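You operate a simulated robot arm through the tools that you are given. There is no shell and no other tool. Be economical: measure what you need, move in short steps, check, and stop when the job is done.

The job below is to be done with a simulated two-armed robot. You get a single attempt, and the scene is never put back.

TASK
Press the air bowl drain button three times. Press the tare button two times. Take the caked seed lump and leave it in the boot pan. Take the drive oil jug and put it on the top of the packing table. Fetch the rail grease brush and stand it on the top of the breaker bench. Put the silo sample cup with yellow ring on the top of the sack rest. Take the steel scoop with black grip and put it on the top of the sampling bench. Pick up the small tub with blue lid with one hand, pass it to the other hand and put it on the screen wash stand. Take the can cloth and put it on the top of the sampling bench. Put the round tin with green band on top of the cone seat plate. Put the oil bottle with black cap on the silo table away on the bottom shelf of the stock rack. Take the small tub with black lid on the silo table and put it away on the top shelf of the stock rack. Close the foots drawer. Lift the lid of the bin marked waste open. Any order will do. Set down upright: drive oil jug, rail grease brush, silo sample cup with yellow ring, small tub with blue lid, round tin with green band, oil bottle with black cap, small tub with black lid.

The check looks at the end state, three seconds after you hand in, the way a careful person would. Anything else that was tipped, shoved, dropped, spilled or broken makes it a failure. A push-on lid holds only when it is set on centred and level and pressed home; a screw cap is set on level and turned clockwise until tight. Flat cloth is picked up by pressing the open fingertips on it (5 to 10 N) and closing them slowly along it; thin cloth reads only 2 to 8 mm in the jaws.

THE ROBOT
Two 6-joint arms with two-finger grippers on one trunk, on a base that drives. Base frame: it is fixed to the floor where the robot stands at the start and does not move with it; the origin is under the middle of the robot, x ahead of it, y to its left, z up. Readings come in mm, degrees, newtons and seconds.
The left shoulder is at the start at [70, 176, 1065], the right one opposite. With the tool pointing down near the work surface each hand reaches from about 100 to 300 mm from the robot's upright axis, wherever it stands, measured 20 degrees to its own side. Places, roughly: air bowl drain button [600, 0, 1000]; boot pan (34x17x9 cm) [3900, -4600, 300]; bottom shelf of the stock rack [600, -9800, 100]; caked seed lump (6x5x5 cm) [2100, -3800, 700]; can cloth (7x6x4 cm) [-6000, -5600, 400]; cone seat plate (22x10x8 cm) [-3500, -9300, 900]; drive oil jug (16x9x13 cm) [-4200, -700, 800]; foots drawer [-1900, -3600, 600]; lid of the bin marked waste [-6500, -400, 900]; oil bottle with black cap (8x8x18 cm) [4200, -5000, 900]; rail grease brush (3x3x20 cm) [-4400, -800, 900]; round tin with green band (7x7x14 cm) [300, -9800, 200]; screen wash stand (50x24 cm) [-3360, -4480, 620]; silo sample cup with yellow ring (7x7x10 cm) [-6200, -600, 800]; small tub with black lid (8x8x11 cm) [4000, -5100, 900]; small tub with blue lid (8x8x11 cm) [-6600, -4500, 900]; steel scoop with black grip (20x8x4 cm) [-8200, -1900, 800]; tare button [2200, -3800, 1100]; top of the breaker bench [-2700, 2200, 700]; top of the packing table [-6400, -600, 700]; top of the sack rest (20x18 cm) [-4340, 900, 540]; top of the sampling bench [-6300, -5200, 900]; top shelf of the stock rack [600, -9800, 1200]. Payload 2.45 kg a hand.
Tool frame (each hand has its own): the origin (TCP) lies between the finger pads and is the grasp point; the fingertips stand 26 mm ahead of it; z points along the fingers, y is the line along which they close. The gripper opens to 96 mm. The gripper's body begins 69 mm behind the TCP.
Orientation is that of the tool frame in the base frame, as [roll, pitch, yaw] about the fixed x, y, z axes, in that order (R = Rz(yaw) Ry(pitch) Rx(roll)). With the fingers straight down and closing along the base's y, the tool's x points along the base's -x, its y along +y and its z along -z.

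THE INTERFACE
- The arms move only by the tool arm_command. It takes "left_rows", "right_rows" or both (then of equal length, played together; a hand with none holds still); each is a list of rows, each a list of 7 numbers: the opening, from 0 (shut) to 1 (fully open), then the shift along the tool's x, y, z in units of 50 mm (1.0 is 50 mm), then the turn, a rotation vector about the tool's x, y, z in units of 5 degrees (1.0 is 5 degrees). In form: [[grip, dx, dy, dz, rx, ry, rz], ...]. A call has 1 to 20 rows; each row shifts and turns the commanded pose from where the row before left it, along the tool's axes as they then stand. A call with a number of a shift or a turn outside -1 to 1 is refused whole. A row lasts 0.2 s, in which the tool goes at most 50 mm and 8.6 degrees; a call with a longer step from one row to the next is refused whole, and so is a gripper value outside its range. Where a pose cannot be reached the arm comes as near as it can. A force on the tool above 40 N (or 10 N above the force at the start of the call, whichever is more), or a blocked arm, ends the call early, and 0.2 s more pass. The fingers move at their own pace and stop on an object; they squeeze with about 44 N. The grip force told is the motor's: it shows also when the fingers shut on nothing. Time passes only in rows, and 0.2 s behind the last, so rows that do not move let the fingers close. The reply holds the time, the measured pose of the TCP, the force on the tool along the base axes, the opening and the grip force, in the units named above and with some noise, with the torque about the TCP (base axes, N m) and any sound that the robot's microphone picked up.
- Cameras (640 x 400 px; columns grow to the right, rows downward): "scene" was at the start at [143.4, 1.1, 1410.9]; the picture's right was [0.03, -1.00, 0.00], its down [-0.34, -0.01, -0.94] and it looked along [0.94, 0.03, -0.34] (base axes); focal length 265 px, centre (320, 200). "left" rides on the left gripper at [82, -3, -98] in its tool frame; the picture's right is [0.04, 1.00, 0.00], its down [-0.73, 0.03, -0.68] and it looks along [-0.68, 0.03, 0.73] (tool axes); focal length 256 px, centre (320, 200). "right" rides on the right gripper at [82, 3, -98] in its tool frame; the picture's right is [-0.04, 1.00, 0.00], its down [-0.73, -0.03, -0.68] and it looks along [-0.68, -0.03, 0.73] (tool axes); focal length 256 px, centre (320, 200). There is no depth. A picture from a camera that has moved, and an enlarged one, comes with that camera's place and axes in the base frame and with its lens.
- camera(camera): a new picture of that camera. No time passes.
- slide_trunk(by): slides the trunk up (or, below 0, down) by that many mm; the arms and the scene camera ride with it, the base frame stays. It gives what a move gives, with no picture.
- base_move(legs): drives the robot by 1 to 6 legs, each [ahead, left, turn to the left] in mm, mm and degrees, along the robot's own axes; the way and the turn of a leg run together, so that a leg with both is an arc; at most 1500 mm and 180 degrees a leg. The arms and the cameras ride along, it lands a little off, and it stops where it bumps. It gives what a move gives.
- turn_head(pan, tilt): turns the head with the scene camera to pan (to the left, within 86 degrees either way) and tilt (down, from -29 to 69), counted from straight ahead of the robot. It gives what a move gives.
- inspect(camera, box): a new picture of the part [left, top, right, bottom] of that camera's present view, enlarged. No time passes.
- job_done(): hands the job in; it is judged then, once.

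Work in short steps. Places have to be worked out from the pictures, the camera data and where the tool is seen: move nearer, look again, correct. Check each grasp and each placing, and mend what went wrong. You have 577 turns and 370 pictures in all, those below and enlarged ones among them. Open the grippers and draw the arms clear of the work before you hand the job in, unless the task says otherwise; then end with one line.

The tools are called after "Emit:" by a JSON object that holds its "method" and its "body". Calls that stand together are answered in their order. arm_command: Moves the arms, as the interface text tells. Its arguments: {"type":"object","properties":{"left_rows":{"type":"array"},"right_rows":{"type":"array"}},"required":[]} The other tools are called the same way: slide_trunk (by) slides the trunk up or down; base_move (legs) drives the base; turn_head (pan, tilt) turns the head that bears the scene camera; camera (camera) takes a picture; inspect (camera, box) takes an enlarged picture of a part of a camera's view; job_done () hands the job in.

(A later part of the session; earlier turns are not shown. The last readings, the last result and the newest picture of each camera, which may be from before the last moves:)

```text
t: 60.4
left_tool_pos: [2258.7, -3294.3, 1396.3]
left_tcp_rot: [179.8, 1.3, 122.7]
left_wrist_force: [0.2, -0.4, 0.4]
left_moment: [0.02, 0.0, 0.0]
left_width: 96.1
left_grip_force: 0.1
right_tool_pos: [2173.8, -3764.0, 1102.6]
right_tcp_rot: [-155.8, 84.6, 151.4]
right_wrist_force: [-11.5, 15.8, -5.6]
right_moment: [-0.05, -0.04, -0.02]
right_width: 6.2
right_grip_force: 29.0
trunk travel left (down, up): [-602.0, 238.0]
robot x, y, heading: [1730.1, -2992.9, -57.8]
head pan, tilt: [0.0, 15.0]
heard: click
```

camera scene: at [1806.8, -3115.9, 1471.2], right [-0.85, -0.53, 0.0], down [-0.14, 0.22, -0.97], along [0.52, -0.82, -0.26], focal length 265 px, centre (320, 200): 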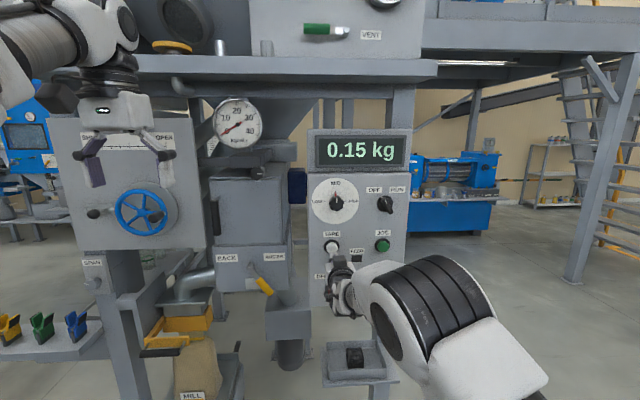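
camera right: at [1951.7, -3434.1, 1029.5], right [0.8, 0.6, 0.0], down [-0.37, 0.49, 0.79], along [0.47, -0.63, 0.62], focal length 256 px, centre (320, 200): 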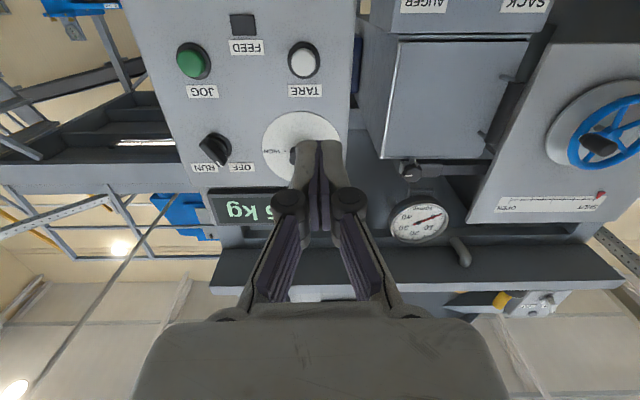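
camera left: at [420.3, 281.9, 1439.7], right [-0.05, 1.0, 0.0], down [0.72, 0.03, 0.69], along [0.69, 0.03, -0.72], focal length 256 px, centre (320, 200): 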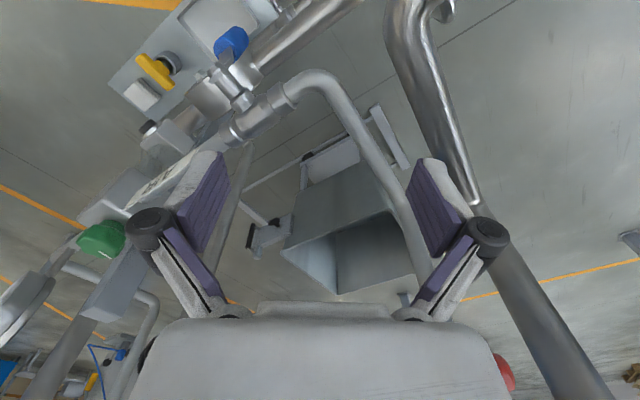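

Second click: TARE done. I back off 220 mm, then tilt the right tool to 45° down and open, for the lump on the tray at about (2096, -3791, 720).

Emit:
{"method": "base_move", "body": {"legs": [[-220, 0, 0]]}}

Emit:
{"method": "arm_command", "body": {"right_rows": [[0, 0, 0, 0, 0, 1, 0], [0, 0, 0, 0, 0, 1, 0], [0, 0, 0, 0, 0, 1, 0], [0.5, 0, 0, 0, 0, 1, 0], [1, 0, 0, 0, 0, 1, 0], [1, 0, 0, 0, 0, 1, 0], [1, 0, 0, 0, 0, 1, 0], [1, 0, 0, 0, 0, 1, 0]]}}

Emit:
{"method": "slide_trunk", "body": {"by": -250}}

Emit:
{"method": "camera", "body": {"camera": "right"}}

Emit:
{"method": "camera", "body": {"camera": "scene"}}

```text
t: 62.1
left_tool_pos: [2143.8, -3107.8, 1396.0]
left_tcp_rot: [180.0, 1.3, 122.7]
left_wrist_force: [-0.6, -0.2, -0.9]
left_moment: [-0.03, -0.03, -0.01]
left_width: 96.0
left_grip_force: 0.1
right_tool_pos: [2057.5, -3578.9, 1102.3]
right_tcp_rot: [-155.9, 84.5, 151.2]
right_wrist_force: [-0.2, -0.1, -0.8]
right_moment: [-0.02, 0.01, 0.01]
right_width: 0.2
right_grip_force: 27.7
trunk travel left (down, up): [-602.0, 238.0]
robot x, y, heading: [1611.9, -2801.3, -57.5]
head pan, tilt: [0.0, 15.0]
```

```text
t: 63.9
left_tool_pos: [2141.0, -3106.0, 1395.4]
left_tcp_rot: [179.9, 1.3, 122.8]
left_wrist_force: [-0.3, -0.2, 0.0]
left_moment: [0.0, -0.03, 0.02]
left_width: 95.8
left_grip_force: 0.1
right_tool_pos: [2034.9, -3569.9, 1103.0]
right_tcp_rot: [-176.3, 48.3, 128.9]
right_wrist_force: [-0.3, 0.1, 0.3]
right_moment: [-0.02, -0.02, -0.01]
right_width: 96.0
right_grip_force: 0.0
right hand out of reach, approached as far as the arm can: row 4, 7, 8
trunk travel left (down, up): [-602.0, 238.0]
robot x, y, heading: [1609.2, -2805.0, -57.8]
head pan, tilt: [0.0, 15.0]
```

```text
t: 66.5
left_tool_pos: [2143.3, -3107.1, 1144.3]
left_tcp_rot: [179.8, 1.2, 122.6]
left_wrist_force: [0.2, -0.7, 0.3]
left_moment: [0.02, 0.0, 0.0]
left_width: 95.9
left_grip_force: 0.1
right_tool_pos: [2035.8, -3571.9, 851.2]
right_tcp_rot: [-176.1, 48.2, 129.0]
right_wrist_force: [0.0, 0.1, -0.2]
right_moment: [0.03, 0.03, -0.01]
right_width: 96.1
right_grip_force: 0.0
trunk travel left (down, up): [-352.0, 488.0]
robot x, y, heading: [1607.3, -2804.4, -57.5]
head pan, tilt: [0.0, 15.0]
```

```text
339 pictures are left
camera right: at [1963.0, -3465.9, 854.8], right [0.82, 0.57, -0.01], down [0.0, 0.02, 1.0], along [0.57, -0.82, 0.02], focal length 256 px, centre (320, 200)
```

right: 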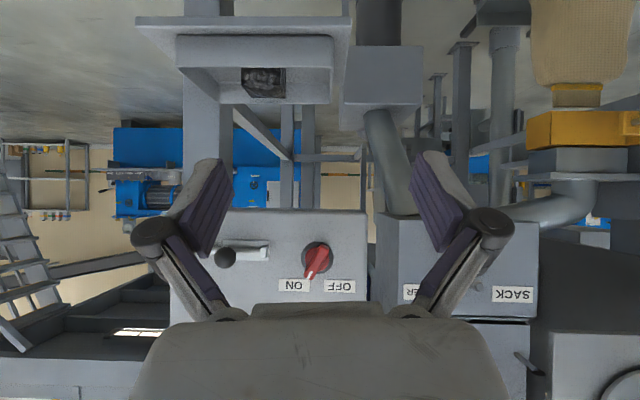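

```text
338 pictures are left
camera scene: at [1687.6, -2926.9, 1221.2], right [-0.84, -0.54, 0.0], down [-0.14, 0.22, -0.97], along [0.52, -0.82, -0.26], focal length 265 px, centre (320, 200)
```

scene: 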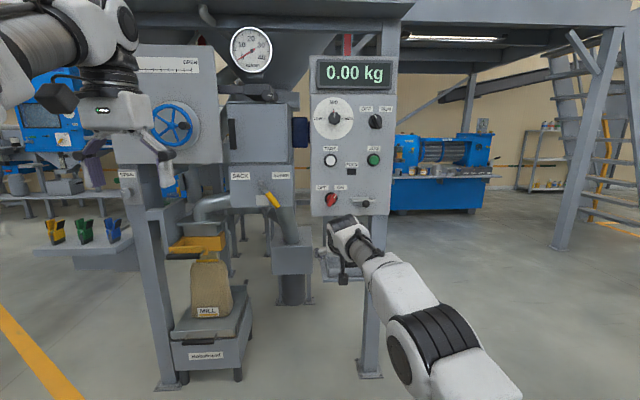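

Lump triangulated at about (2111, -3829, 687), nearly under the panel. I tilt the tool to about 60° down and move the base ahead 120 mm for a closer look.

Emit:
{"method": "arm_command", "body": {"right_rows": [[1, 0, 0, 0, 0, 1, 0], [1, 0, 0, 0, 0, 1, 0], [1, 0, 0, 0, 0, 1, 0], [1, 0, 0, 0, 0, 0.5, 0]]}}

Emit:
{"method": "base_move", "body": {"legs": [[120, 0, 0]]}}

Emit:
{"method": "camera", "body": {"camera": "right"}}

```text
t: 67.5
left_tool_pos: [2142.6, -3106.2, 1144.9]
left_tcp_rot: [179.9, 1.2, 122.7]
left_wrist_force: [0.2, -0.1, 0.1]
left_moment: [0.01, -0.01, -0.02]
left_width: 95.9
left_grip_force: 0.1
right_tool_pos: [1983.4, -3543.6, 842.8]
right_tcp_rot: [-176.9, 30.7, 127.7]
right_wrist_force: [0.5, 0.6, 0.6]
right_moment: [0.03, 0.01, 0.01]
right_width: 96.1
right_grip_force: 0.1
right hand out of reach, approached as far as the arm can: row 1, 2, 3, 4
trunk travel left (down, up): [-352.0, 488.0]
robot x, y, heading: [1606.4, -2802.1, -57.6]
head pan, tilt: [0.0, 15.0]
```

```text
t: 68.7
left_tool_pos: [2208.7, -3208.9, 1144.5]
left_tcp_rot: [-179.9, 1.1, 122.6]
left_wrist_force: [1.0, -0.5, -0.3]
left_moment: [0.04, 0.02, 0.01]
left_width: 95.9
left_grip_force: 0.0
right_tool_pos: [2047.0, -3646.6, 842.0]
right_tcp_rot: [-177.0, 30.8, 127.7]
right_wrist_force: [0.1, -0.5, -1.3]
right_moment: [-0.01, 0.0, 0.0]
right_width: 96.0
right_grip_force: 0.1
trunk travel left (down, up): [-352.0, 488.0]
robot x, y, heading: [1677.6, -2906.5, -57.7]
head pan, tilt: [0.0, 15.0]
```

```text
337 pictures are left
camera right: at [1981.4, -3546.6, 884.6], right [0.83, 0.56, -0.02], down [0.18, -0.22, 0.96], along [0.53, -0.8, -0.28], focal length 256 px, centre (320, 200)
```

right: 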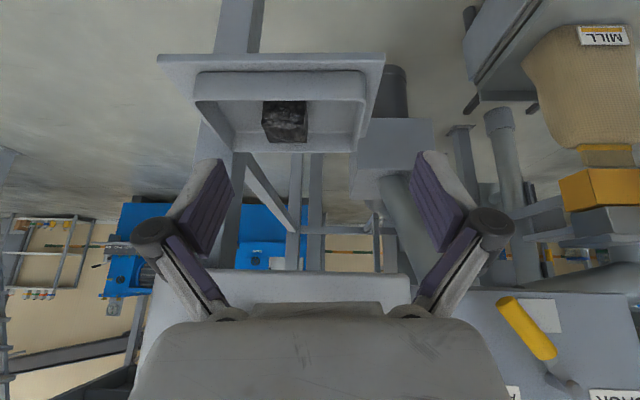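

Lump confirmed near (2108, -3828, 690). I move the base 134 mm ahead, 44 mm right and the trunk down 62 to line up along the tool axis.

Emit:
{"method": "base_move", "body": {"legs": [[134, -44, 0]]}}

Emit:
{"method": "slide_trunk", "body": {"by": -60}}

Emit:
{"method": "camera", "body": {"camera": "right"}}

```text
t: 70.1
left_tool_pos: [2242.5, -3347.5, 1143.8]
left_tcp_rot: [180.0, 1.1, 122.8]
left_wrist_force: [0.5, 0.4, 0.3]
left_moment: [0.05, 0.01, 0.03]
left_width: 96.0
left_grip_force: 0.1
right_tool_pos: [2081.9, -3784.5, 842.5]
right_tcp_rot: [-177.0, 30.8, 127.7]
right_wrist_force: [-0.3, -0.7, -0.7]
right_moment: [0.02, -0.01, 0.01]
right_width: 96.0
right_grip_force: 0.1
trunk travel left (down, up): [-352.0, 488.0]
robot x, y, heading: [1709.8, -3043.1, -57.7]
head pan, tilt: [0.0, 15.0]
```

```text
t: 71.1
left_tool_pos: [2241.8, -3345.8, 1085.2]
left_tcp_rot: [180.0, 1.2, 122.8]
left_wrist_force: [-0.7, -0.7, -0.5]
left_moment: [-0.03, 0.02, 0.05]
left_width: 96.0
left_grip_force: 0.0
right_tool_pos: [2081.7, -3784.9, 784.6]
right_tcp_rot: [-177.0, 30.7, 127.7]
right_wrist_force: [-0.2, -0.2, 0.6]
right_moment: [0.01, -0.02, -0.02]
right_width: 96.2
right_grip_force: 0.0
trunk travel left (down, up): [-292.0, 548.0]
robot x, y, heading: [1712.3, -3045.6, -57.6]
head pan, tilt: [0.0, 15.0]
```

```text
336 pictures are left
camera right: at [2015.8, -3683.4, 825.6], right [0.83, 0.56, -0.02], down [0.18, -0.22, 0.96], along [0.53, -0.8, -0.28], focal length 256 px, centre (320, 200)
```

right: 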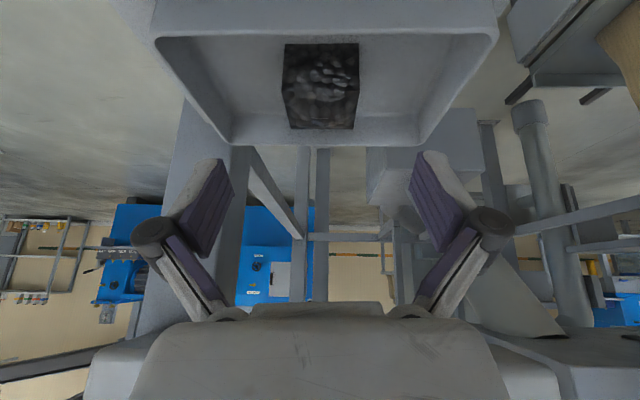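

The lump is centred between the fingers. I advance 90 mm along the tool axis and look.

Emit:
{"method": "arm_command", "body": {"right_rows": [[1, 0.04, 0, 0.4, 0, 0, 0], [1, 0.04, 0, 0.4, 0, 0, 0], [1, 0.04, 0, 0.4, 0, 0, 0], [1, 0.04, 0, 0.4, 0, 0, 0]]}}

Emit:
{"method": "camera", "body": {"camera": "right"}}

```text
t: 72.1
left_tool_pos: [2242.2, -3346.7, 1084.5]
left_tcp_rot: [179.9, 1.2, 122.8]
left_wrist_force: [-0.1, -1.3, 0.7]
left_moment: [0.0, 0.0, 0.02]
left_width: 96.0
left_grip_force: 0.0
right_tool_pos: [2081.9, -3803.7, 709.6]
right_tcp_rot: [-177.0, 30.7, 127.7]
right_wrist_force: [0.3, 0.3, -1.1]
right_moment: [0.0, 0.04, -0.04]
right_width: 95.7
right_grip_force: 0.2
right hand out of reach, approached as far as the arm can: row 2, 3, 4
trunk travel left (down, up): [-292.0, 548.0]
robot x, y, heading: [1709.6, -3042.7, -57.4]
head pan, tilt: [0.0, 15.0]
```

```text
335 pictures are left
camera right: at [2016.1, -3704.0, 750.5], right [0.83, 0.56, -0.02], down [0.18, -0.22, 0.96], along [0.53, -0.8, -0.28], focal length 256 px, centre (320, 200)
```

right: 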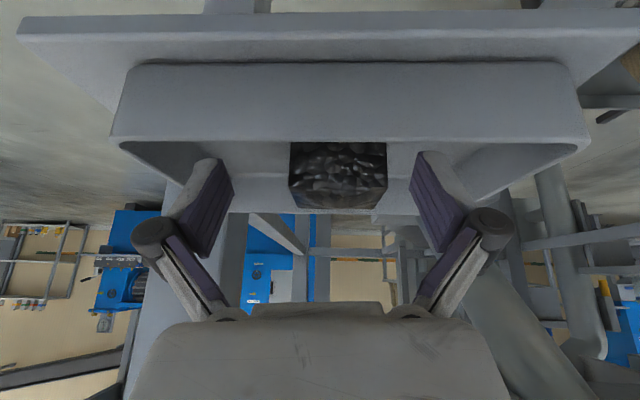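

Fingers are inside the tray around the lump, a bit short. I nudge the base 25 mm ahead and 9 left, then lower 14 mm.

Emit:
{"method": "base_move", "body": {"legs": [[25, 9, 0]]}}

Emit:
{"method": "slide_trunk", "body": {"by": -14}}

Emit:
{"method": "camera", "body": {"camera": "right"}}

```text
t: 72.9
left_tool_pos: [2264.4, -3363.4, 1084.1]
left_tcp_rot: [-180.0, 1.1, 122.9]
left_wrist_force: [0.0, 0.1, -0.9]
left_moment: [0.05, 0.01, 0.02]
left_width: 95.9
left_grip_force: 0.0
right_tool_pos: [2103.3, -3820.1, 707.6]
right_tcp_rot: [-177.0, 30.6, 127.7]
right_wrist_force: [0.4, -0.7, -0.7]
right_moment: [0.0, 0.02, -0.03]
right_width: 96.1
right_grip_force: 0.1
trunk travel left (down, up): [-292.0, 548.0]
robot x, y, heading: [1732.2, -3060.4, -57.6]
head pan, tilt: [0.0, 15.0]
```

```text
t: 73.5
left_tool_pos: [2263.1, -3362.1, 1070.7]
left_tcp_rot: [179.8, 1.2, 122.9]
left_wrist_force: [0.3, 0.6, -0.4]
left_moment: [-0.04, -0.01, 0.01]
left_width: 96.1
left_grip_force: 0.1
right_tool_pos: [2103.3, -3820.4, 695.9]
right_tcp_rot: [-177.1, 30.7, 127.7]
right_wrist_force: [-0.1, 0.5, 0.6]
right_moment: [0.01, 0.01, -0.01]
right_width: 96.0
right_grip_force: 0.0
trunk travel left (down, up): [-278.0, 562.0]
robot x, y, heading: [1728.1, -3058.5, -57.4]
head pan, tilt: [0.0, 15.0]
```

```text
334 pictures are left
camera right: at [2036.9, -3719.4, 737.4], right [0.83, 0.56, -0.02], down [0.18, -0.22, 0.96], along [0.53, -0.8, -0.28], focal length 256 px, centre (320, 200)
```

right: 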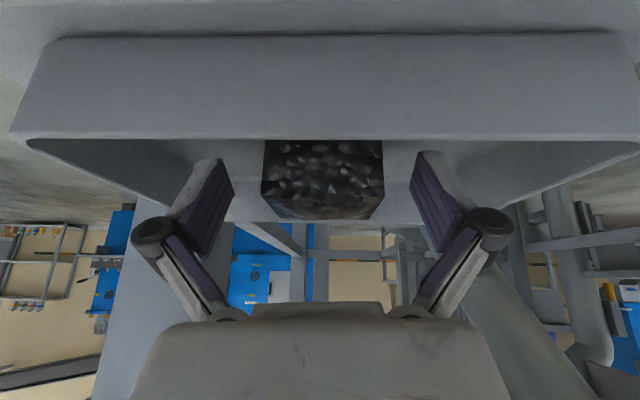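

The lump is between the pads. I close slowly.

Emit:
{"method": "arm_command", "body": {"right_rows": [[0.6, 0, 0, 0, 0, 0, 0], [0.5, 0, 0, 0, 0, 0, 0], [0.4, 0, 0, 0, 0, 0, 0], [0.4, 0, 0, 0, 0, 0, 0]]}}

```text
t: 74.5
left_tool_pos: [2264.2, -3362.1, 1069.9]
left_tcp_rot: [179.9, 1.2, 122.8]
left_wrist_force: [0.2, 0.0, 0.7]
left_moment: [0.0, 0.0, -0.03]
left_width: 96.0
left_grip_force: 0.1
right_tool_pos: [2103.8, -3820.5, 694.9]
right_tcp_rot: [-177.1, 30.7, 127.8]
right_wrist_force: [-1.1, -0.3, 0.0]
right_moment: [-0.01, 0.01, 0.01]
right_width: 54.2
right_grip_force: 43.5
trunk travel left (down, up): [-278.0, 562.0]
robot x, y, heading: [1733.6, -3058.8, -57.8]
head pan, tilt: [0.0, 15.0]
```

Gripped at 54 mm. I lift with the trunk 60 mm and back the base away.

Emit:
{"method": "slide_trunk", "body": {"by": 60}}

Emit:
{"method": "base_move", "body": {"legs": [[-350, 0, 0]]}}

Emit:
{"method": "camera", "body": {"camera": "right"}}

```text
t: 75.5
left_tool_pos: [2262.8, -3362.5, 1129.1]
left_tcp_rot: [180.0, 1.1, 122.8]
left_wrist_force: [-0.4, 0.7, -0.1]
left_moment: [0.02, 0.03, 0.04]
left_width: 96.1
left_grip_force: 0.0
right_tool_pos: [2103.4, -3819.5, 754.8]
right_tcp_rot: [-176.9, 30.7, 127.7]
right_wrist_force: [0.6, -1.1, 0.5]
right_moment: [-0.02, -0.01, 0.01]
right_width: 38.5
right_grip_force: 0.1
trunk travel left (down, up): [-338.0, 502.0]
robot x, y, heading: [1733.0, -3054.8, -57.6]
head pan, tilt: [0.0, 15.0]
```

```text
t: 77.8
left_tool_pos: [2076.0, -3067.1, 1129.8]
left_tcp_rot: [179.9, 1.2, 122.8]
left_wrist_force: [0.1, -0.1, -0.3]
left_moment: [-0.02, -0.01, 0.04]
left_width: 96.1
left_grip_force: 0.1
right_tool_pos: [1917.1, -3524.6, 755.6]
right_tcp_rot: [-177.0, 30.7, 127.9]
right_wrist_force: [0.3, -0.2, 0.0]
right_moment: [-0.02, -0.01, -0.01]
right_width: 38.5
right_grip_force: 0.1
trunk travel left (down, up): [-338.0, 502.0]
robot x, y, heading: [1541.9, -2766.3, -57.9]
head pan, tilt: [0.0, 15.0]
```

```text
333 pictures are left
camera right: at [1850.7, -3424.8, 797.5], right [0.83, 0.56, -0.02], down [0.18, -0.22, 0.96], along [0.53, -0.8, -0.28], focal length 256 px, centre (320, 200)
```

right: 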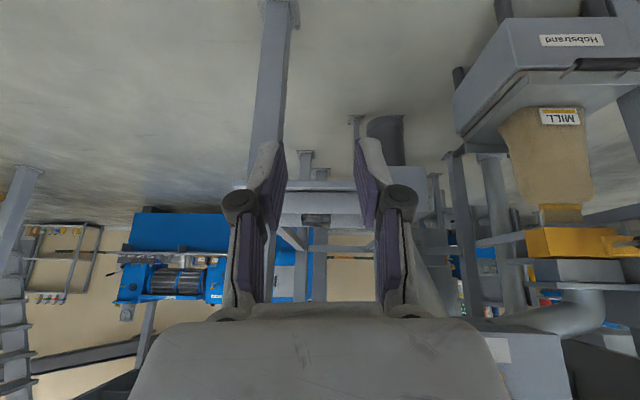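

The lump slipped out, apparently still in the tray. I back-check with an enlarged view.

Emit:
{"method": "inspect", "body": {"camera": "right", "box": [240, 160, 400, 260]}}

Emit:
{"method": "camera", "body": {"camera": "scene"}}

```text
4.00 times, centred on (320, 210) of right
camera zoom: at [1850.7, -3424.8, 797.5], right [0.83, 0.56, -0.02], down [0.18, -0.22, 0.96], along [0.53, -0.8, -0.28], focal length 1024 px, centre (320, 160)
```

zoom: 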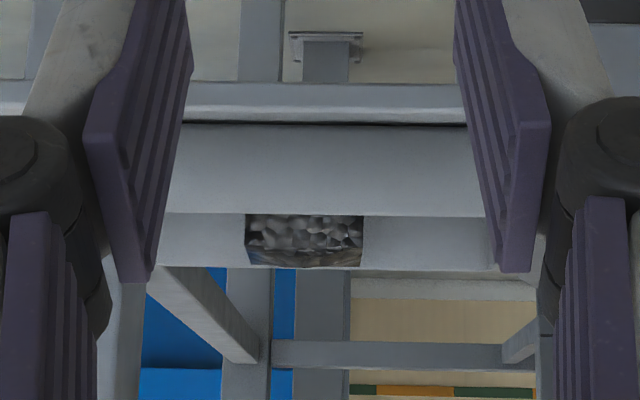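

```text
331 pictures are left
camera scene: at [1620.6, -2887.4, 1207.2], right [-0.84, -0.54, 0.0], down [-0.14, 0.22, -0.97], along [0.52, -0.82, -0.26], focal length 265 px, centre (320, 200)
```

scene: 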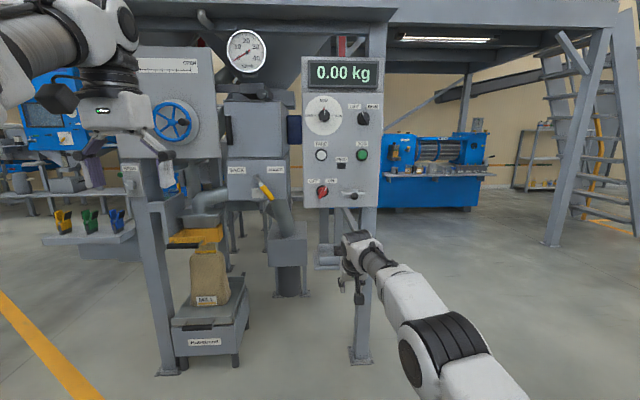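

The lump sits unchanged in the tray. I return to the same spot with open fingers and look.

Emit:
{"method": "arm_command", "body": {"right_rows": [[1, 0, 0, 0, 0, 0, 0], [1, 0, 0, 0, 0, 0, 0]]}}

Emit:
{"method": "base_move", "body": {"legs": [[350, 0, 0]]}}

Emit:
{"method": "camera", "body": {"camera": "right"}}

```text
t: 78.4
left_tool_pos: [2076.8, -3067.8, 1129.7]
left_tcp_rot: [179.9, 1.3, 122.8]
left_wrist_force: [-0.1, -0.7, 0.3]
left_moment: [0.0, 0.01, 0.04]
left_width: 96.1
left_grip_force: 0.0
right_tool_pos: [1916.9, -3525.9, 755.5]
right_tcp_rot: [-177.0, 30.6, 127.8]
right_wrist_force: [0.0, 0.2, 0.2]
right_moment: [-0.02, 0.01, -0.03]
right_width: 96.3
right_grip_force: 0.2
trunk travel left (down, up): [-338.0, 502.0]
robot x, y, heading: [1547.0, -2762.7, -57.6]
head pan, tilt: [0.0, 15.0]
```

```text
t: 80.6
left_tool_pos: [2260.9, -3363.2, 1130.4]
left_tcp_rot: [180.0, 1.1, 122.5]
left_wrist_force: [0.3, 0.4, -0.8]
left_moment: [0.0, -0.01, 0.01]
left_width: 96.0
left_grip_force: 0.1
right_tool_pos: [2099.3, -3821.0, 754.9]
right_tcp_rot: [-177.0, 30.8, 127.5]
right_wrist_force: [-0.6, 0.6, -0.8]
right_moment: [0.02, -0.01, -0.02]
right_width: 96.2
right_grip_force: 0.0
trunk travel left (down, up): [-338.0, 502.0]
robot x, y, heading: [1726.2, -3055.4, -58.0]
head pan, tilt: [0.0, 15.0]
```

```text
330 pictures are left
camera right: at [2033.9, -3720.8, 796.4], right [0.83, 0.56, -0.02], down [0.18, -0.22, 0.96], along [0.53, -0.8, -0.28], focal length 256 px, centre (320, 200)
```

right: 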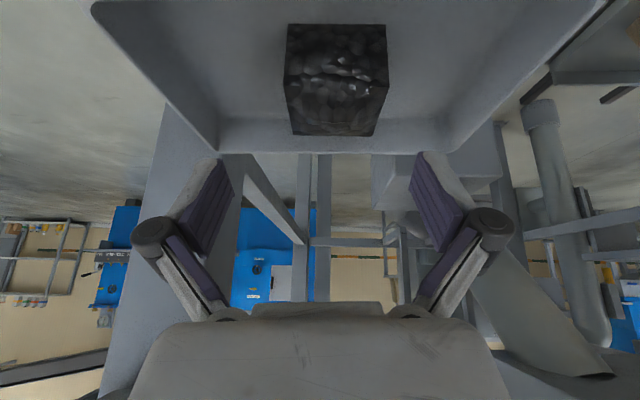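

The lump's top looks nearer z≈700, so I gripped only its upper part before. I shift 14 ahead and 7 left, then go lower than before.

Emit:
{"method": "base_move", "body": {"legs": [[15, 8, 0]]}}

Emit:
{"method": "slide_trunk", "body": {"by": -62}}

Emit:
{"method": "slide_trunk", "body": {"by": -8}}

Emit:
{"method": "camera", "body": {"camera": "right"}}

```text
t: 81.4
left_tool_pos: [2275.8, -3372.3, 1130.5]
left_tcp_rot: [-180.0, 1.1, 122.6]
left_wrist_force: [0.4, 1.0, 0.2]
left_moment: [0.03, 0.03, 0.03]
left_width: 95.7
left_grip_force: 0.0
right_tool_pos: [2115.3, -3829.5, 755.3]
right_tcp_rot: [-176.9, 30.7, 127.6]
right_wrist_force: [0.4, 0.0, -1.0]
right_moment: [-0.05, 0.02, 0.01]
right_width: 95.9
right_grip_force: 0.1
trunk travel left (down, up): [-338.0, 502.0]
robot x, y, heading: [1742.1, -3068.9, -57.7]
head pan, tilt: [0.0, 15.0]
```

```text
t: 82.4
left_tool_pos: [2275.5, -3371.4, 1069.2]
left_tcp_rot: [179.8, 1.3, 122.6]
left_wrist_force: [0.0, 0.7, 0.1]
left_moment: [-0.02, -0.02, -0.03]
left_width: 95.8
left_grip_force: 0.1
right_tool_pos: [2114.3, -3828.8, 694.5]
right_tcp_rot: [-177.0, 30.7, 127.5]
right_wrist_force: [-0.3, 0.1, -0.4]
right_moment: [-0.03, 0.01, -0.02]
right_width: 95.8
right_grip_force: 0.0
trunk travel left (down, up): [-276.0, 564.0]
robot x, y, heading: [1742.7, -3068.2, -57.9]
head pan, tilt: [0.0, 15.0]
```

```text
t: 83.0
left_tool_pos: [2275.7, -3373.4, 1060.4]
left_tcp_rot: [179.9, 1.2, 122.6]
left_wrist_force: [0.1, 0.4, -0.4]
left_moment: [0.01, -0.02, 0.01]
left_width: 96.1
left_grip_force: 0.0
right_tool_pos: [2114.4, -3828.9, 685.8]
right_tcp_rot: [-177.0, 30.7, 127.5]
right_wrist_force: [-0.1, 0.1, 0.5]
right_moment: [0.04, 0.0, 0.0]
right_width: 95.9
right_grip_force: 0.1
trunk travel left (down, up): [-268.0, 572.0]
robot x, y, heading: [1743.0, -3064.7, -57.8]
head pan, tilt: [0.0, 15.0]
```

```text
329 pictures are left
camera right: at [2048.3, -3728.7, 727.2], right [0.83, 0.56, -0.02], down [0.18, -0.22, 0.96], along [0.53, -0.8, -0.28], focal length 256 px, centre (320, 200)
```

right: 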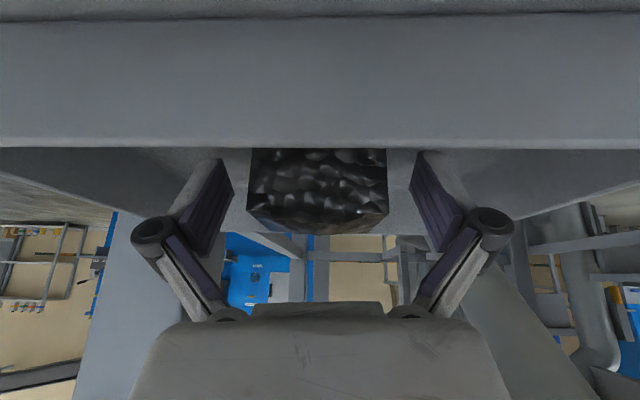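

No contact yet; I lower 10 mm more and close fully.

Emit:
{"method": "slide_trunk", "body": {"by": -10}}

Emit:
{"method": "arm_command", "body": {"right_rows": [[0.5, 0, 0, 0, 0, 0, 0], [0.3, 0, 0, 0, 0, 0, 0], [0, 0, 0, 0, 0, 0, 0], [0, 0, 0, 0, 0, 0, 0], [0, 0, 0, -0.2, 0, 0, 0], [0, 0, 0, -0.2, 0, 0, 0], [0, 0, 0, -0.2, 0, 0, 0]]}}

Emit:
{"method": "camera", "body": {"camera": "right"}}

```text
t: 83.6
left_tool_pos: [2275.9, -3370.0, 1051.1]
left_tcp_rot: [180.0, 1.3, 122.7]
left_wrist_force: [-0.7, -0.5, 0.6]
left_moment: [0.03, -0.01, -0.01]
left_width: 96.1
left_grip_force: 0.0
right_tool_pos: [2115.6, -3829.5, 680.4]
right_tcp_rot: [-177.1, 31.2, 127.4]
right_wrist_force: [9.1, -4.4, 18.9]
right_moment: [0.62, -0.92, -0.47]
right_width: 96.2
right_grip_force: 0.0
trunk travel left (down, up): [-258.0, 582.0]
robot x, y, heading: [1741.5, -3068.9, -57.8]
head pan, tilt: [0.0, 15.0]
```

```text
t: 83.9
left_tool_pos: [2274.7, -3365.6, 1053.5]
left_tcp_rot: [-179.9, 1.4, 122.7]
left_wrist_force: [-0.4, -0.4, 1.0]
left_moment: [0.0, 0.0, -0.03]
left_width: 96.0
left_grip_force: 0.0
right_tool_pos: [2120.3, -3823.8, 689.8]
right_tcp_rot: [-177.2, 32.0, 127.8]
right_wrist_force: [0.6, 14.0, 28.6]
right_moment: [0.95, -0.91, 0.38]
right_width: 62.0
right_grip_force: 10.3
trunk travel left (down, up): [-258.0, 582.0]
robot x, y, heading: [1743.1, -3067.4, -57.5]
head pan, tilt: [0.0, 15.0]
stopped in row 1 (right hand): the force on the tool passed its limit at 42 N (the readings are from after the stop); the commanded pose is now the measured one
```

```text
328 pictures are left
camera right: at [2052.8, -3722.7, 729.2], right [0.82, 0.56, -0.02], down [0.16, -0.21, 0.96], along [0.54, -0.8, -0.26], focal length 256 px, centre (320, 200)
```

right: 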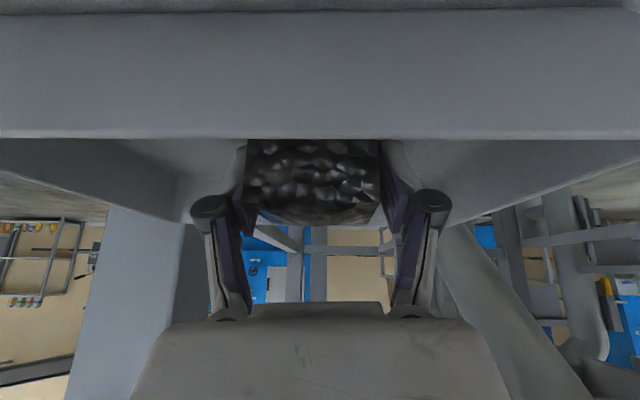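

The fingertips touch the tray floor. I raise 5 mm and finish closing.

Emit:
{"method": "slide_trunk", "body": {"by": 6}}

Emit:
{"method": "arm_command", "body": {"right_rows": [[0.4, 0, 0, 0, 0, 0, 0], [0.2, 0, 0, 0, 0, 0, 0], [0, 0, 0, 0, 0, 0, 0], [0, 0, 0, 0, 0, 0, 0]]}}

```text
t: 84.5
left_tool_pos: [2275.4, -3367.8, 1058.0]
left_tcp_rot: [-180.0, 1.4, 122.7]
left_wrist_force: [-0.2, -0.3, 0.3]
left_moment: [-0.01, 0.0, 0.0]
left_width: 96.1
left_grip_force: 0.0
right_tool_pos: [2119.0, -3823.4, 691.4]
right_tcp_rot: [-177.2, 31.4, 127.8]
right_wrist_force: [8.2, 10.0, 24.3]
right_moment: [0.78, -0.99, 0.16]
right_width: 62.2
right_grip_force: 10.6
trunk travel left (down, up): [-264.0, 576.0]
robot x, y, heading: [1749.0, -3067.7, -57.9]
head pan, tilt: [0.0, 15.0]
```

```text
t: 85.5
left_tool_pos: [2276.0, -3367.3, 1058.8]
left_tcp_rot: [-179.9, 1.4, 122.7]
left_wrist_force: [-0.5, -0.4, -0.6]
left_moment: [-0.01, 0.01, 0.01]
left_width: 95.8
left_grip_force: 0.0
right_tool_pos: [2117.4, -3824.2, 691.6]
right_tcp_rot: [-177.1, 31.5, 127.8]
right_wrist_force: [14.1, 7.8, 29.5]
right_moment: [0.68, -1.05, 0.0]
right_width: 54.0
right_grip_force: 43.6
trunk travel left (down, up): [-264.0, 576.0]
robot x, y, heading: [1744.8, -3065.7, -57.8]
head pan, tilt: [0.0, 15.0]
```

Held at 54 mm with one fingertip pressed on the tray floor. I lift gently by the trunk.

Emit:
{"method": "slide_trunk", "body": {"by": 15}}

Emit:
{"method": "camera", "body": {"camera": "right"}}

```text
t: 86.1
left_tool_pos: [2277.4, -3371.0, 1071.0]
left_tcp_rot: [-180.0, 1.1, 122.6]
left_wrist_force: [0.2, -0.4, -0.6]
left_moment: [0.01, 0.04, -0.01]
left_width: 95.8
left_grip_force: 0.0
right_tool_pos: [2117.2, -3827.3, 700.2]
right_tcp_rot: [-177.1, 31.0, 127.6]
right_wrist_force: [-0.2, -0.6, -0.8]
right_moment: [0.0, 0.04, -0.04]
right_width: 54.0
right_grip_force: 44.1
trunk travel left (down, up): [-279.0, 561.0]
robot x, y, heading: [1742.5, -3065.7, -57.9]
head pan, tilt: [0.0, 15.0]
```

```text
327 pictures are left
camera right: at [2050.3, -3727.0, 740.1], right [0.83, 0.56, -0.02], down [0.18, -0.22, 0.96], along [0.53, -0.8, -0.28], focal length 256 px, centre (320, 200)
```

right: 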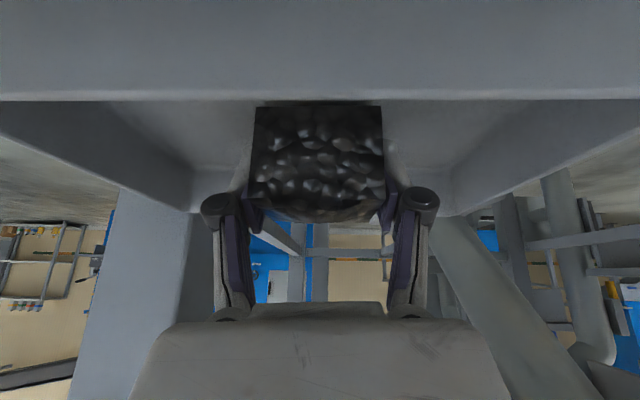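

The lump rises with the hand, free of contact. I lift 50 mm more and check.

Emit:
{"method": "slide_trunk", "body": {"by": 55}}

Emit:
{"method": "base_move", "body": {"legs": [[-400, 0, 0]]}}

Emit:
{"method": "camera", "body": {"camera": "right"}}

```text
t: 87.1
left_tool_pos: [2276.1, -3371.5, 1125.6]
left_tcp_rot: [179.9, 1.1, 122.6]
left_wrist_force: [1.2, -0.3, -0.1]
left_moment: [0.0, -0.02, -0.01]
left_width: 96.0
left_grip_force: 0.0
right_tool_pos: [2118.6, -3827.0, 755.2]
right_tcp_rot: [-177.2, 31.0, 127.7]
right_wrist_force: [0.6, 0.2, -1.1]
right_moment: [-0.01, 0.01, 0.02]
right_width: 54.1
right_grip_force: 43.5
trunk travel left (down, up): [-334.0, 506.0]
robot x, y, heading: [1747.1, -3063.7, -57.6]
head pan, tilt: [0.0, 15.0]
```

```text
t: 89.6
left_tool_pos: [2064.8, -3034.1, 1127.4]
left_tcp_rot: [179.8, 1.1, 122.8]
left_wrist_force: [0.9, 0.0, 0.1]
left_moment: [-0.03, -0.03, 0.01]
left_width: 96.1
left_grip_force: 0.2
right_tool_pos: [1908.4, -3490.4, 757.1]
right_tcp_rot: [-177.2, 31.1, 127.9]
right_wrist_force: [0.1, -0.7, -0.5]
right_moment: [0.0, -0.01, 0.0]
right_width: 53.9
right_grip_force: 43.7
trunk travel left (down, up): [-334.0, 506.0]
robot x, y, heading: [1533.3, -2729.0, -57.8]
head pan, tilt: [0.0, 15.0]
```

```text
326 pictures are left
camera right: at [1841.7, -3390.2, 797.0], right [0.82, 0.57, -0.02], down [0.17, -0.22, 0.96], along [0.54, -0.8, -0.28], focal length 256 px, centre (320, 200)
```

right: 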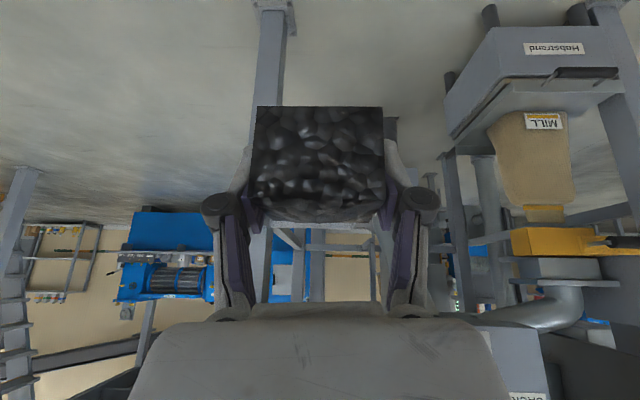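

Lump held firmly. I look left toward the boot pan and silo table direction.

Emit:
{"method": "turn_head", "body": {"pan": 28, "tilt": 12}}

Emit:
{"method": "camera", "body": {"camera": "scene"}}

```text
t: 90.5
left_tool_pos: [2065.1, -3034.2, 1125.2]
left_tcp_rot: [179.8, 1.1, 122.8]
left_wrist_force: [0.0, -0.6, -0.9]
left_moment: [-0.01, 0.04, 0.0]
left_width: 96.0
left_grip_force: 0.1
right_tool_pos: [1908.7, -3490.6, 754.8]
right_tcp_rot: [-177.2, 31.1, 127.9]
right_wrist_force: [-0.9, -0.1, -0.9]
right_moment: [0.0, 0.0, -0.01]
right_width: 54.1
right_grip_force: 44.0
trunk travel left (down, up): [-334.0, 506.0]
robot x, y, heading: [1529.9, -2731.6, -57.9]
head pan, tilt: [28.0, 12.0]
```

```text
325 pictures are left
camera scene: at [1640.5, -2822.3, 1208.0], right [-0.49, -0.87, 0.0], down [-0.18, 0.1, -0.98], along [0.85, -0.48, -0.21], focal length 265 px, centre (320, 200)
```

scene: 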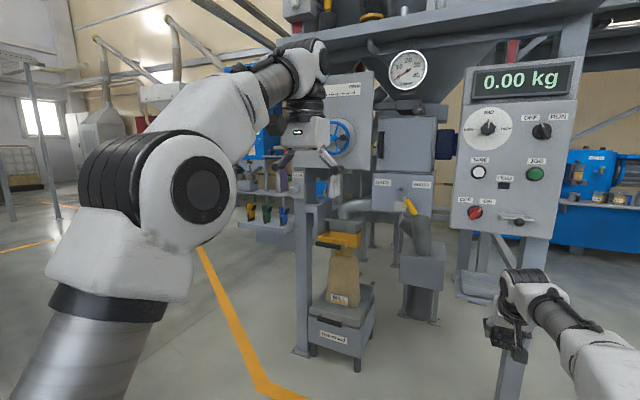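

The left arm hides the way. I turn left to face about heading -15° and look.

Emit:
{"method": "base_move", "body": {"legs": [[0, 0, 43]]}}

Emit:
{"method": "turn_head", "body": {"pan": -5, "tilt": 10}}

Emit:
{"method": "camera", "body": {"camera": "scene"}}

```text
t: 92.9
left_tool_pos: [2128.5, -2589.1, 1126.0]
left_tcp_rot: [180.0, 1.1, 165.7]
left_wrist_force: [0.2, -0.8, 0.7]
left_moment: [-0.02, -0.01, 0.0]
left_width: 96.2
left_grip_force: 0.0
right_tool_pos: [2324.7, -3031.6, 755.2]
right_tcp_rot: [-177.2, 31.1, 170.8]
right_wrist_force: [-0.2, 0.6, -1.6]
right_moment: [-0.03, 0.02, 0.03]
right_width: 53.6
right_grip_force: 43.6
trunk travel left (down, up): [-334.0, 506.0]
robot x, y, heading: [1528.8, -2735.3, -15.0]
head pan, tilt: [28.0, 12.0]
```

```text
t: 93.8
left_tool_pos: [2128.2, -2590.5, 1126.1]
left_tcp_rot: [179.9, 1.0, 165.7]
left_wrist_force: [0.8, 0.2, -0.6]
left_moment: [-0.01, -0.02, 0.01]
left_width: 96.2
left_grip_force: 0.1
right_tool_pos: [2324.8, -3030.2, 755.3]
right_tcp_rot: [-177.2, 31.1, 170.8]
right_wrist_force: [0.1, 0.2, -0.5]
right_moment: [-0.01, 0.01, 0.02]
right_width: 53.5
right_grip_force: 43.8
trunk travel left (down, up): [-334.0, 506.0]
robot x, y, heading: [1529.8, -2734.7, -14.6]
head pan, tilt: [-5.0, 10.0]
```

```text
324 pictures are left
camera scene: at [1668.8, -2777.6, 1211.2], right [-0.34, -0.94, 0.0], down [-0.16, 0.06, -0.98], along [0.93, -0.33, -0.17], focal length 265 px, centre (320, 200)
```

scene: 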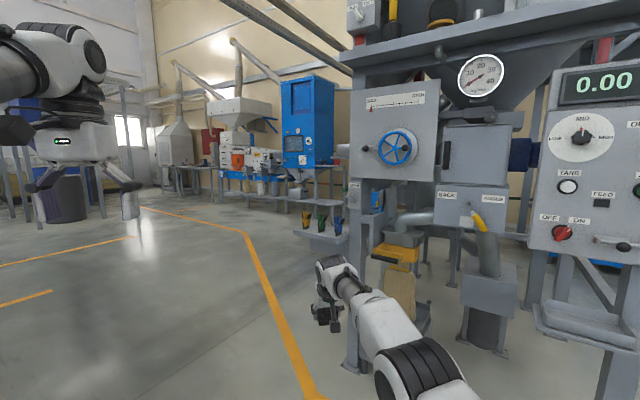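

Open floor lies ahead on the left. I go to heading 0, drive about 1800 mm past the silo's left leg, and look right.

Emit:
{"method": "base_move", "body": {"legs": [[0, 0, 16], [1000, 0, 0], [900, 0, 0], [0, 0, -60]]}}

Emit:
{"method": "turn_head", "body": {"pan": -10, "tilt": 15}}

Emit:
{"method": "camera", "body": {"camera": "scene"}}

```text
t: 106.9
left_tool_pos: [3965.9, -2986.1, 1126.1]
left_tcp_rot: [179.9, 1.1, 122.9]
left_wrist_force: [0.1, 0.2, 0.5]
left_moment: [0.01, 0.0, -0.02]
left_width: 96.0
left_grip_force: 0.2
right_tool_pos: [3810.0, -3440.7, 756.1]
right_tcp_rot: [-177.3, 31.1, 127.9]
right_wrist_force: [0.2, 0.0, -0.9]
right_moment: [-0.03, -0.02, 0.02]
right_width: 53.6
right_grip_force: 43.7
trunk travel left (down, up): [-334.0, 506.0]
robot x, y, heading: [3431.4, -2682.7, -57.4]
head pan, tilt: [-5.0, 10.0]
```

```text
t: 107.6
left_tool_pos: [3966.1, -2985.0, 1125.5]
left_tcp_rot: [179.9, 1.1, 122.9]
left_wrist_force: [0.8, -0.8, -0.2]
left_moment: [0.03, -0.02, 0.01]
left_width: 95.9
left_grip_force: 0.0
right_tool_pos: [3810.6, -3440.4, 755.8]
right_tcp_rot: [-177.3, 31.1, 127.9]
right_wrist_force: [0.8, 0.2, -0.1]
right_moment: [-0.01, 0.0, 0.01]
right_width: 53.4
right_grip_force: 44.2
trunk travel left (down, up): [-334.0, 506.0]
robot x, y, heading: [3435.3, -2685.9, -57.5]
head pan, tilt: [-10.0, 15.0]
```

```text
323 pictures are left
camera scene: at [3495.7, -2812.9, 1203.1], right [-0.92, -0.38, 0.0], down [-0.1, 0.24, -0.97], along [0.37, -0.89, -0.26], focal length 265 px, centre (320, 200)
```

scene: 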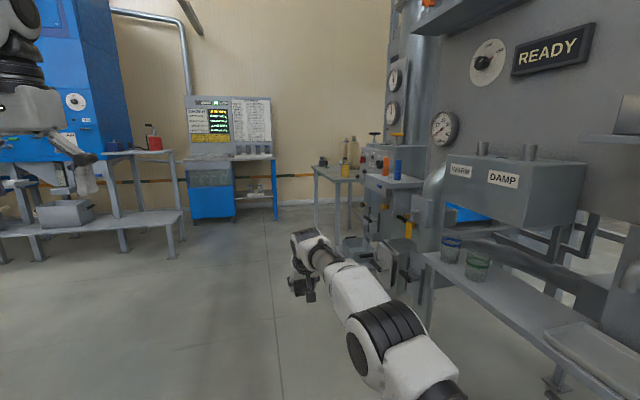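

The silo table with bottles and something like the boot pan appear ahead. I enlarge.

Emit:
{"method": "inspect", "body": {"camera": "scene", "box": [300, 110, 450, 310]}}

```text
2.00 times, centred on (375, 210) of scene
camera zoom: at [3495.7, -2812.9, 1203.1], right [-0.92, -0.38, 0.0], down [-0.1, 0.24, -0.97], along [0.37, -0.89, -0.26], focal length 530 px, centre (210, 180)
```

zoom: 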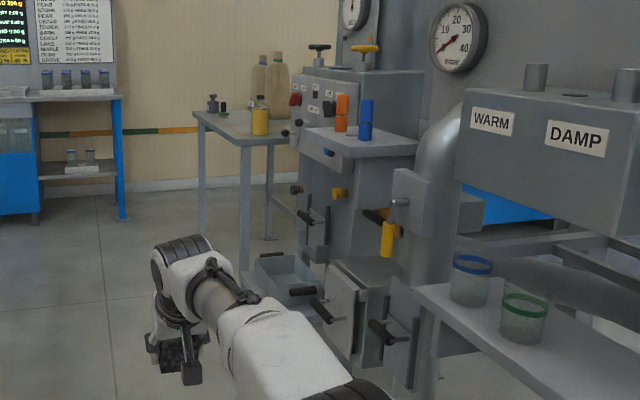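

The pan sits at about (3946, -4646, 300) at the elevator boot. I drive 950 mm closer and look again.

Emit:
{"method": "base_move", "body": {"legs": [[950, 0, 0], [0, 0, -20]]}}

Emit:
{"method": "turn_head", "body": {"pan": 0, "tilt": 25}}

Emit:
{"method": "camera", "body": {"camera": "scene"}}

```text
t: 113.7
left_tool_pos: [4341.0, -3954.9, 1125.9]
left_tcp_rot: [179.9, 1.0, 102.7]
left_wrist_force: [-0.4, -1.3, 0.2]
left_moment: [0.0, -0.04, 0.01]
left_width: 95.9
left_grip_force: 0.1
right_tool_pos: [4039.3, -4328.8, 754.1]
right_tcp_rot: [-177.3, 31.0, 107.6]
right_wrist_force: [0.1, -1.3, 0.0]
right_moment: [-0.04, 0.02, 0.04]
right_width: 53.4
right_grip_force: 43.9
trunk travel left (down, up): [-334.0, 506.0]
robot x, y, heading: [3949.1, -3482.5, -77.5]
head pan, tilt: [-10.0, 15.0]
```

```text
t: 114.4
left_tool_pos: [4342.6, -3954.9, 1124.6]
left_tcp_rot: [179.8, 1.0, 102.8]
left_wrist_force: [-0.5, 0.6, -0.3]
left_moment: [-0.03, 0.0, -0.01]
left_width: 96.0
left_grip_force: 0.1
right_tool_pos: [4038.4, -4327.9, 756.4]
right_tcp_rot: [-177.1, 31.1, 107.8]
right_wrist_force: [0.2, -0.7, -0.7]
right_moment: [-0.01, -0.02, 0.02]
right_width: 53.9
right_grip_force: 44.0
trunk travel left (down, up): [-334.0, 506.0]
robot x, y, heading: [3944.4, -3485.4, -77.9]
head pan, tilt: [0.0, 25.0]
```

```text
321 pictures are left
camera scene: at [3975.9, -3628.3, 1186.9], right [-0.98, -0.21, 0.0], down [-0.09, 0.41, -0.91], along [0.19, -0.89, -0.42], focal length 265 px, centre (320, 200)
```

scene: 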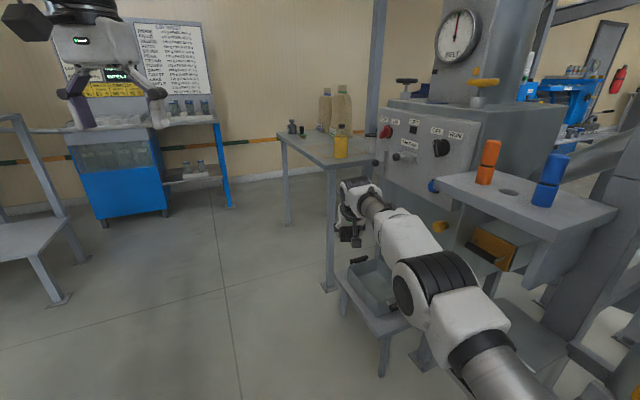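

Emit:
{"method": "inspect", "body": {"camera": "scene", "box": [270, 70, 480, 380]}}

Emit:
{"method": "camera", "body": {"camera": "right"}}

```text
1.29 times, centred on (375, 225) of scene
camera zoom: at [3975.9, -3628.3, 1186.9], right [-0.98, -0.21, 0.0], down [-0.09, 0.41, -0.91], along [0.19, -0.89, -0.42], focal length 342 px, centre (249, 168)
```

zoom: 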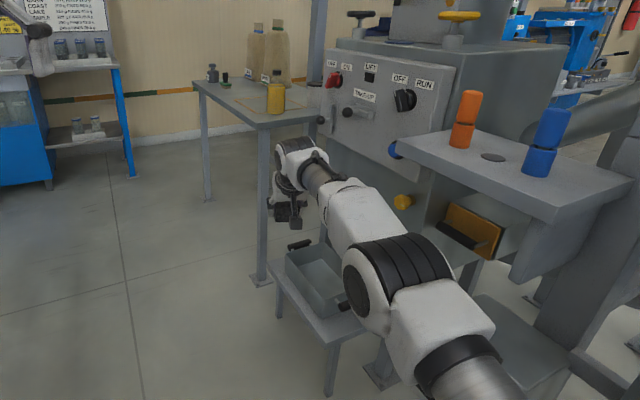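

```text
319 pictures are left
camera right: at [4010.0, -4211.9, 796.6], right [0.97, 0.25, -0.02], down [0.09, -0.26, 0.96], along [0.23, -0.93, -0.28], focal length 256 px, centre (320, 200)
```

right: 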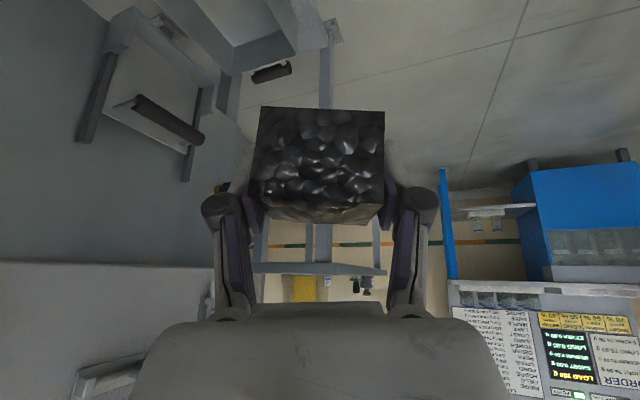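

The pan (two black handles) centres near (3925, -4620) with its long axis along (0.51, -0.86). I'll face it squarely from its open side: drive to about (4861, -4047) and turn to heading -144°.

Emit:
{"method": "base_move", "body": {"legs": [[743, 776, 0], [0, 0, -66]]}}

Emit:
{"method": "camera", "body": {"camera": "scene"}}

```text
t: 122.8
left_tool_pos: [4583.4, -4590.1, 1125.6]
left_tcp_rot: [179.9, 1.0, 36.0]
left_wrist_force: [0.2, -0.3, -0.1]
left_moment: [0.03, -0.01, -0.02]
left_width: 96.2
left_grip_force: 0.0
right_tool_pos: [4120.3, -4458.8, 756.0]
right_tcp_rot: [-177.3, 31.1, 41.0]
right_wrist_force: [0.5, -0.6, -1.4]
right_moment: [0.01, -0.03, 0.01]
right_width: 53.4
right_grip_force: 43.9
trunk travel left (down, up): [-334.0, 506.0]
robot x, y, heading: [4858.7, -4039.8, -144.5]
head pan, tilt: [0.0, 25.0]
```

```text
318 pictures are left
camera scene: at [4740.1, -4126.1, 1186.9], right [-0.58, 0.81, 0.0], down [0.34, 0.25, -0.91], along [-0.74, -0.53, -0.42], focal length 265 px, centre (320, 200)
```

scene: 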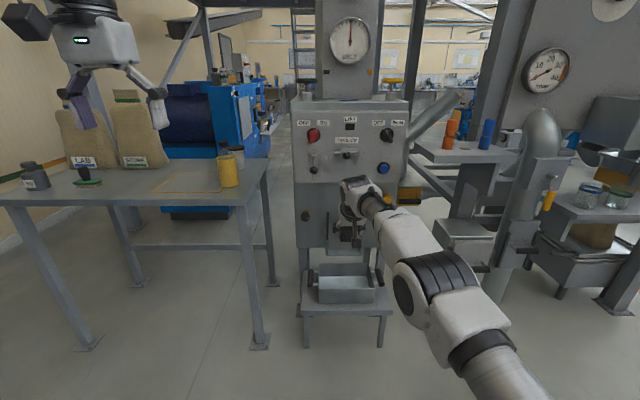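

Nicely square. I lower the trunk 300 mm, move 150 mm ahead, and look through the right camera.

Emit:
{"method": "slide_trunk", "body": {"by": -300}}

Emit:
{"method": "base_move", "body": {"legs": [[140, -15, 0]]}}

Emit:
{"method": "camera", "body": {"camera": "right"}}

Emit:
{"method": "camera", "body": {"camera": "scene"}}

```text
t: 125.8
left_tool_pos: [4583.9, -4590.0, 826.5]
left_tcp_rot: [179.9, 1.1, 36.0]
left_wrist_force: [0.7, 0.1, -0.4]
left_moment: [0.01, 0.01, -0.03]
left_width: 96.1
left_grip_force: 0.0
right_tool_pos: [4119.6, -4459.1, 455.9]
right_tcp_rot: [-177.2, 31.1, 40.9]
right_wrist_force: [-0.3, 0.7, 0.2]
right_moment: [0.03, -0.01, -0.02]
right_width: 53.7
right_grip_force: 43.5
trunk travel left (down, up): [-34.0, 806.0]
robot x, y, heading: [4857.4, -4042.6, -144.6]
head pan, tilt: [0.0, 25.0]
```

```text
t: 127.1
left_tool_pos: [4460.1, -4659.2, 826.2]
left_tcp_rot: [179.9, 1.1, 36.0]
left_wrist_force: [1.0, -0.4, -0.1]
left_moment: [-0.02, -0.02, 0.02]
left_width: 95.7
left_grip_force: 0.0
right_tool_pos: [3996.2, -4528.3, 455.9]
right_tcp_rot: [-177.3, 31.0, 41.0]
right_wrist_force: [0.4, 0.2, 0.3]
right_moment: [0.0, 0.01, -0.01]
right_width: 53.5
right_grip_force: 44.4
trunk travel left (down, up): [-34.0, 806.0]
robot x, y, heading: [4730.6, -4112.8, -144.5]
head pan, tilt: [0.0, 25.0]
```

```text
317 pictures are left
camera right: at [4093.2, -4455.4, 496.2], right [0.61, -0.79, -0.02], down [-0.21, -0.18, 0.96], along [-0.76, -0.58, -0.28], focal length 256 px, centre (320, 200)
```

right: 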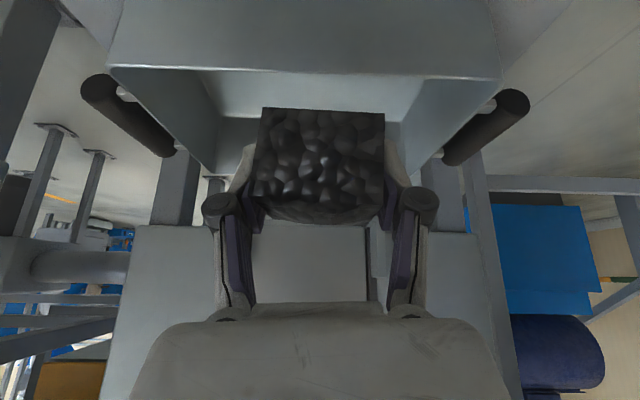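

```text
316 pictures are left
camera scene: at [4617.4, -4195.7, 886.8], right [-0.58, 0.81, 0.0], down [0.34, 0.25, -0.91], along [-0.74, -0.53, -0.42], focal length 265 px, centre (320, 200)
```

scene: 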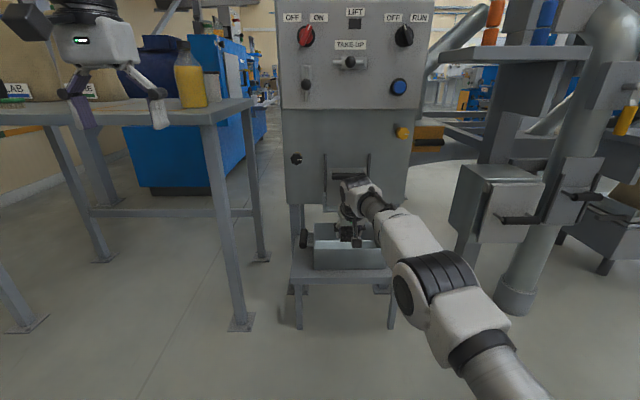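

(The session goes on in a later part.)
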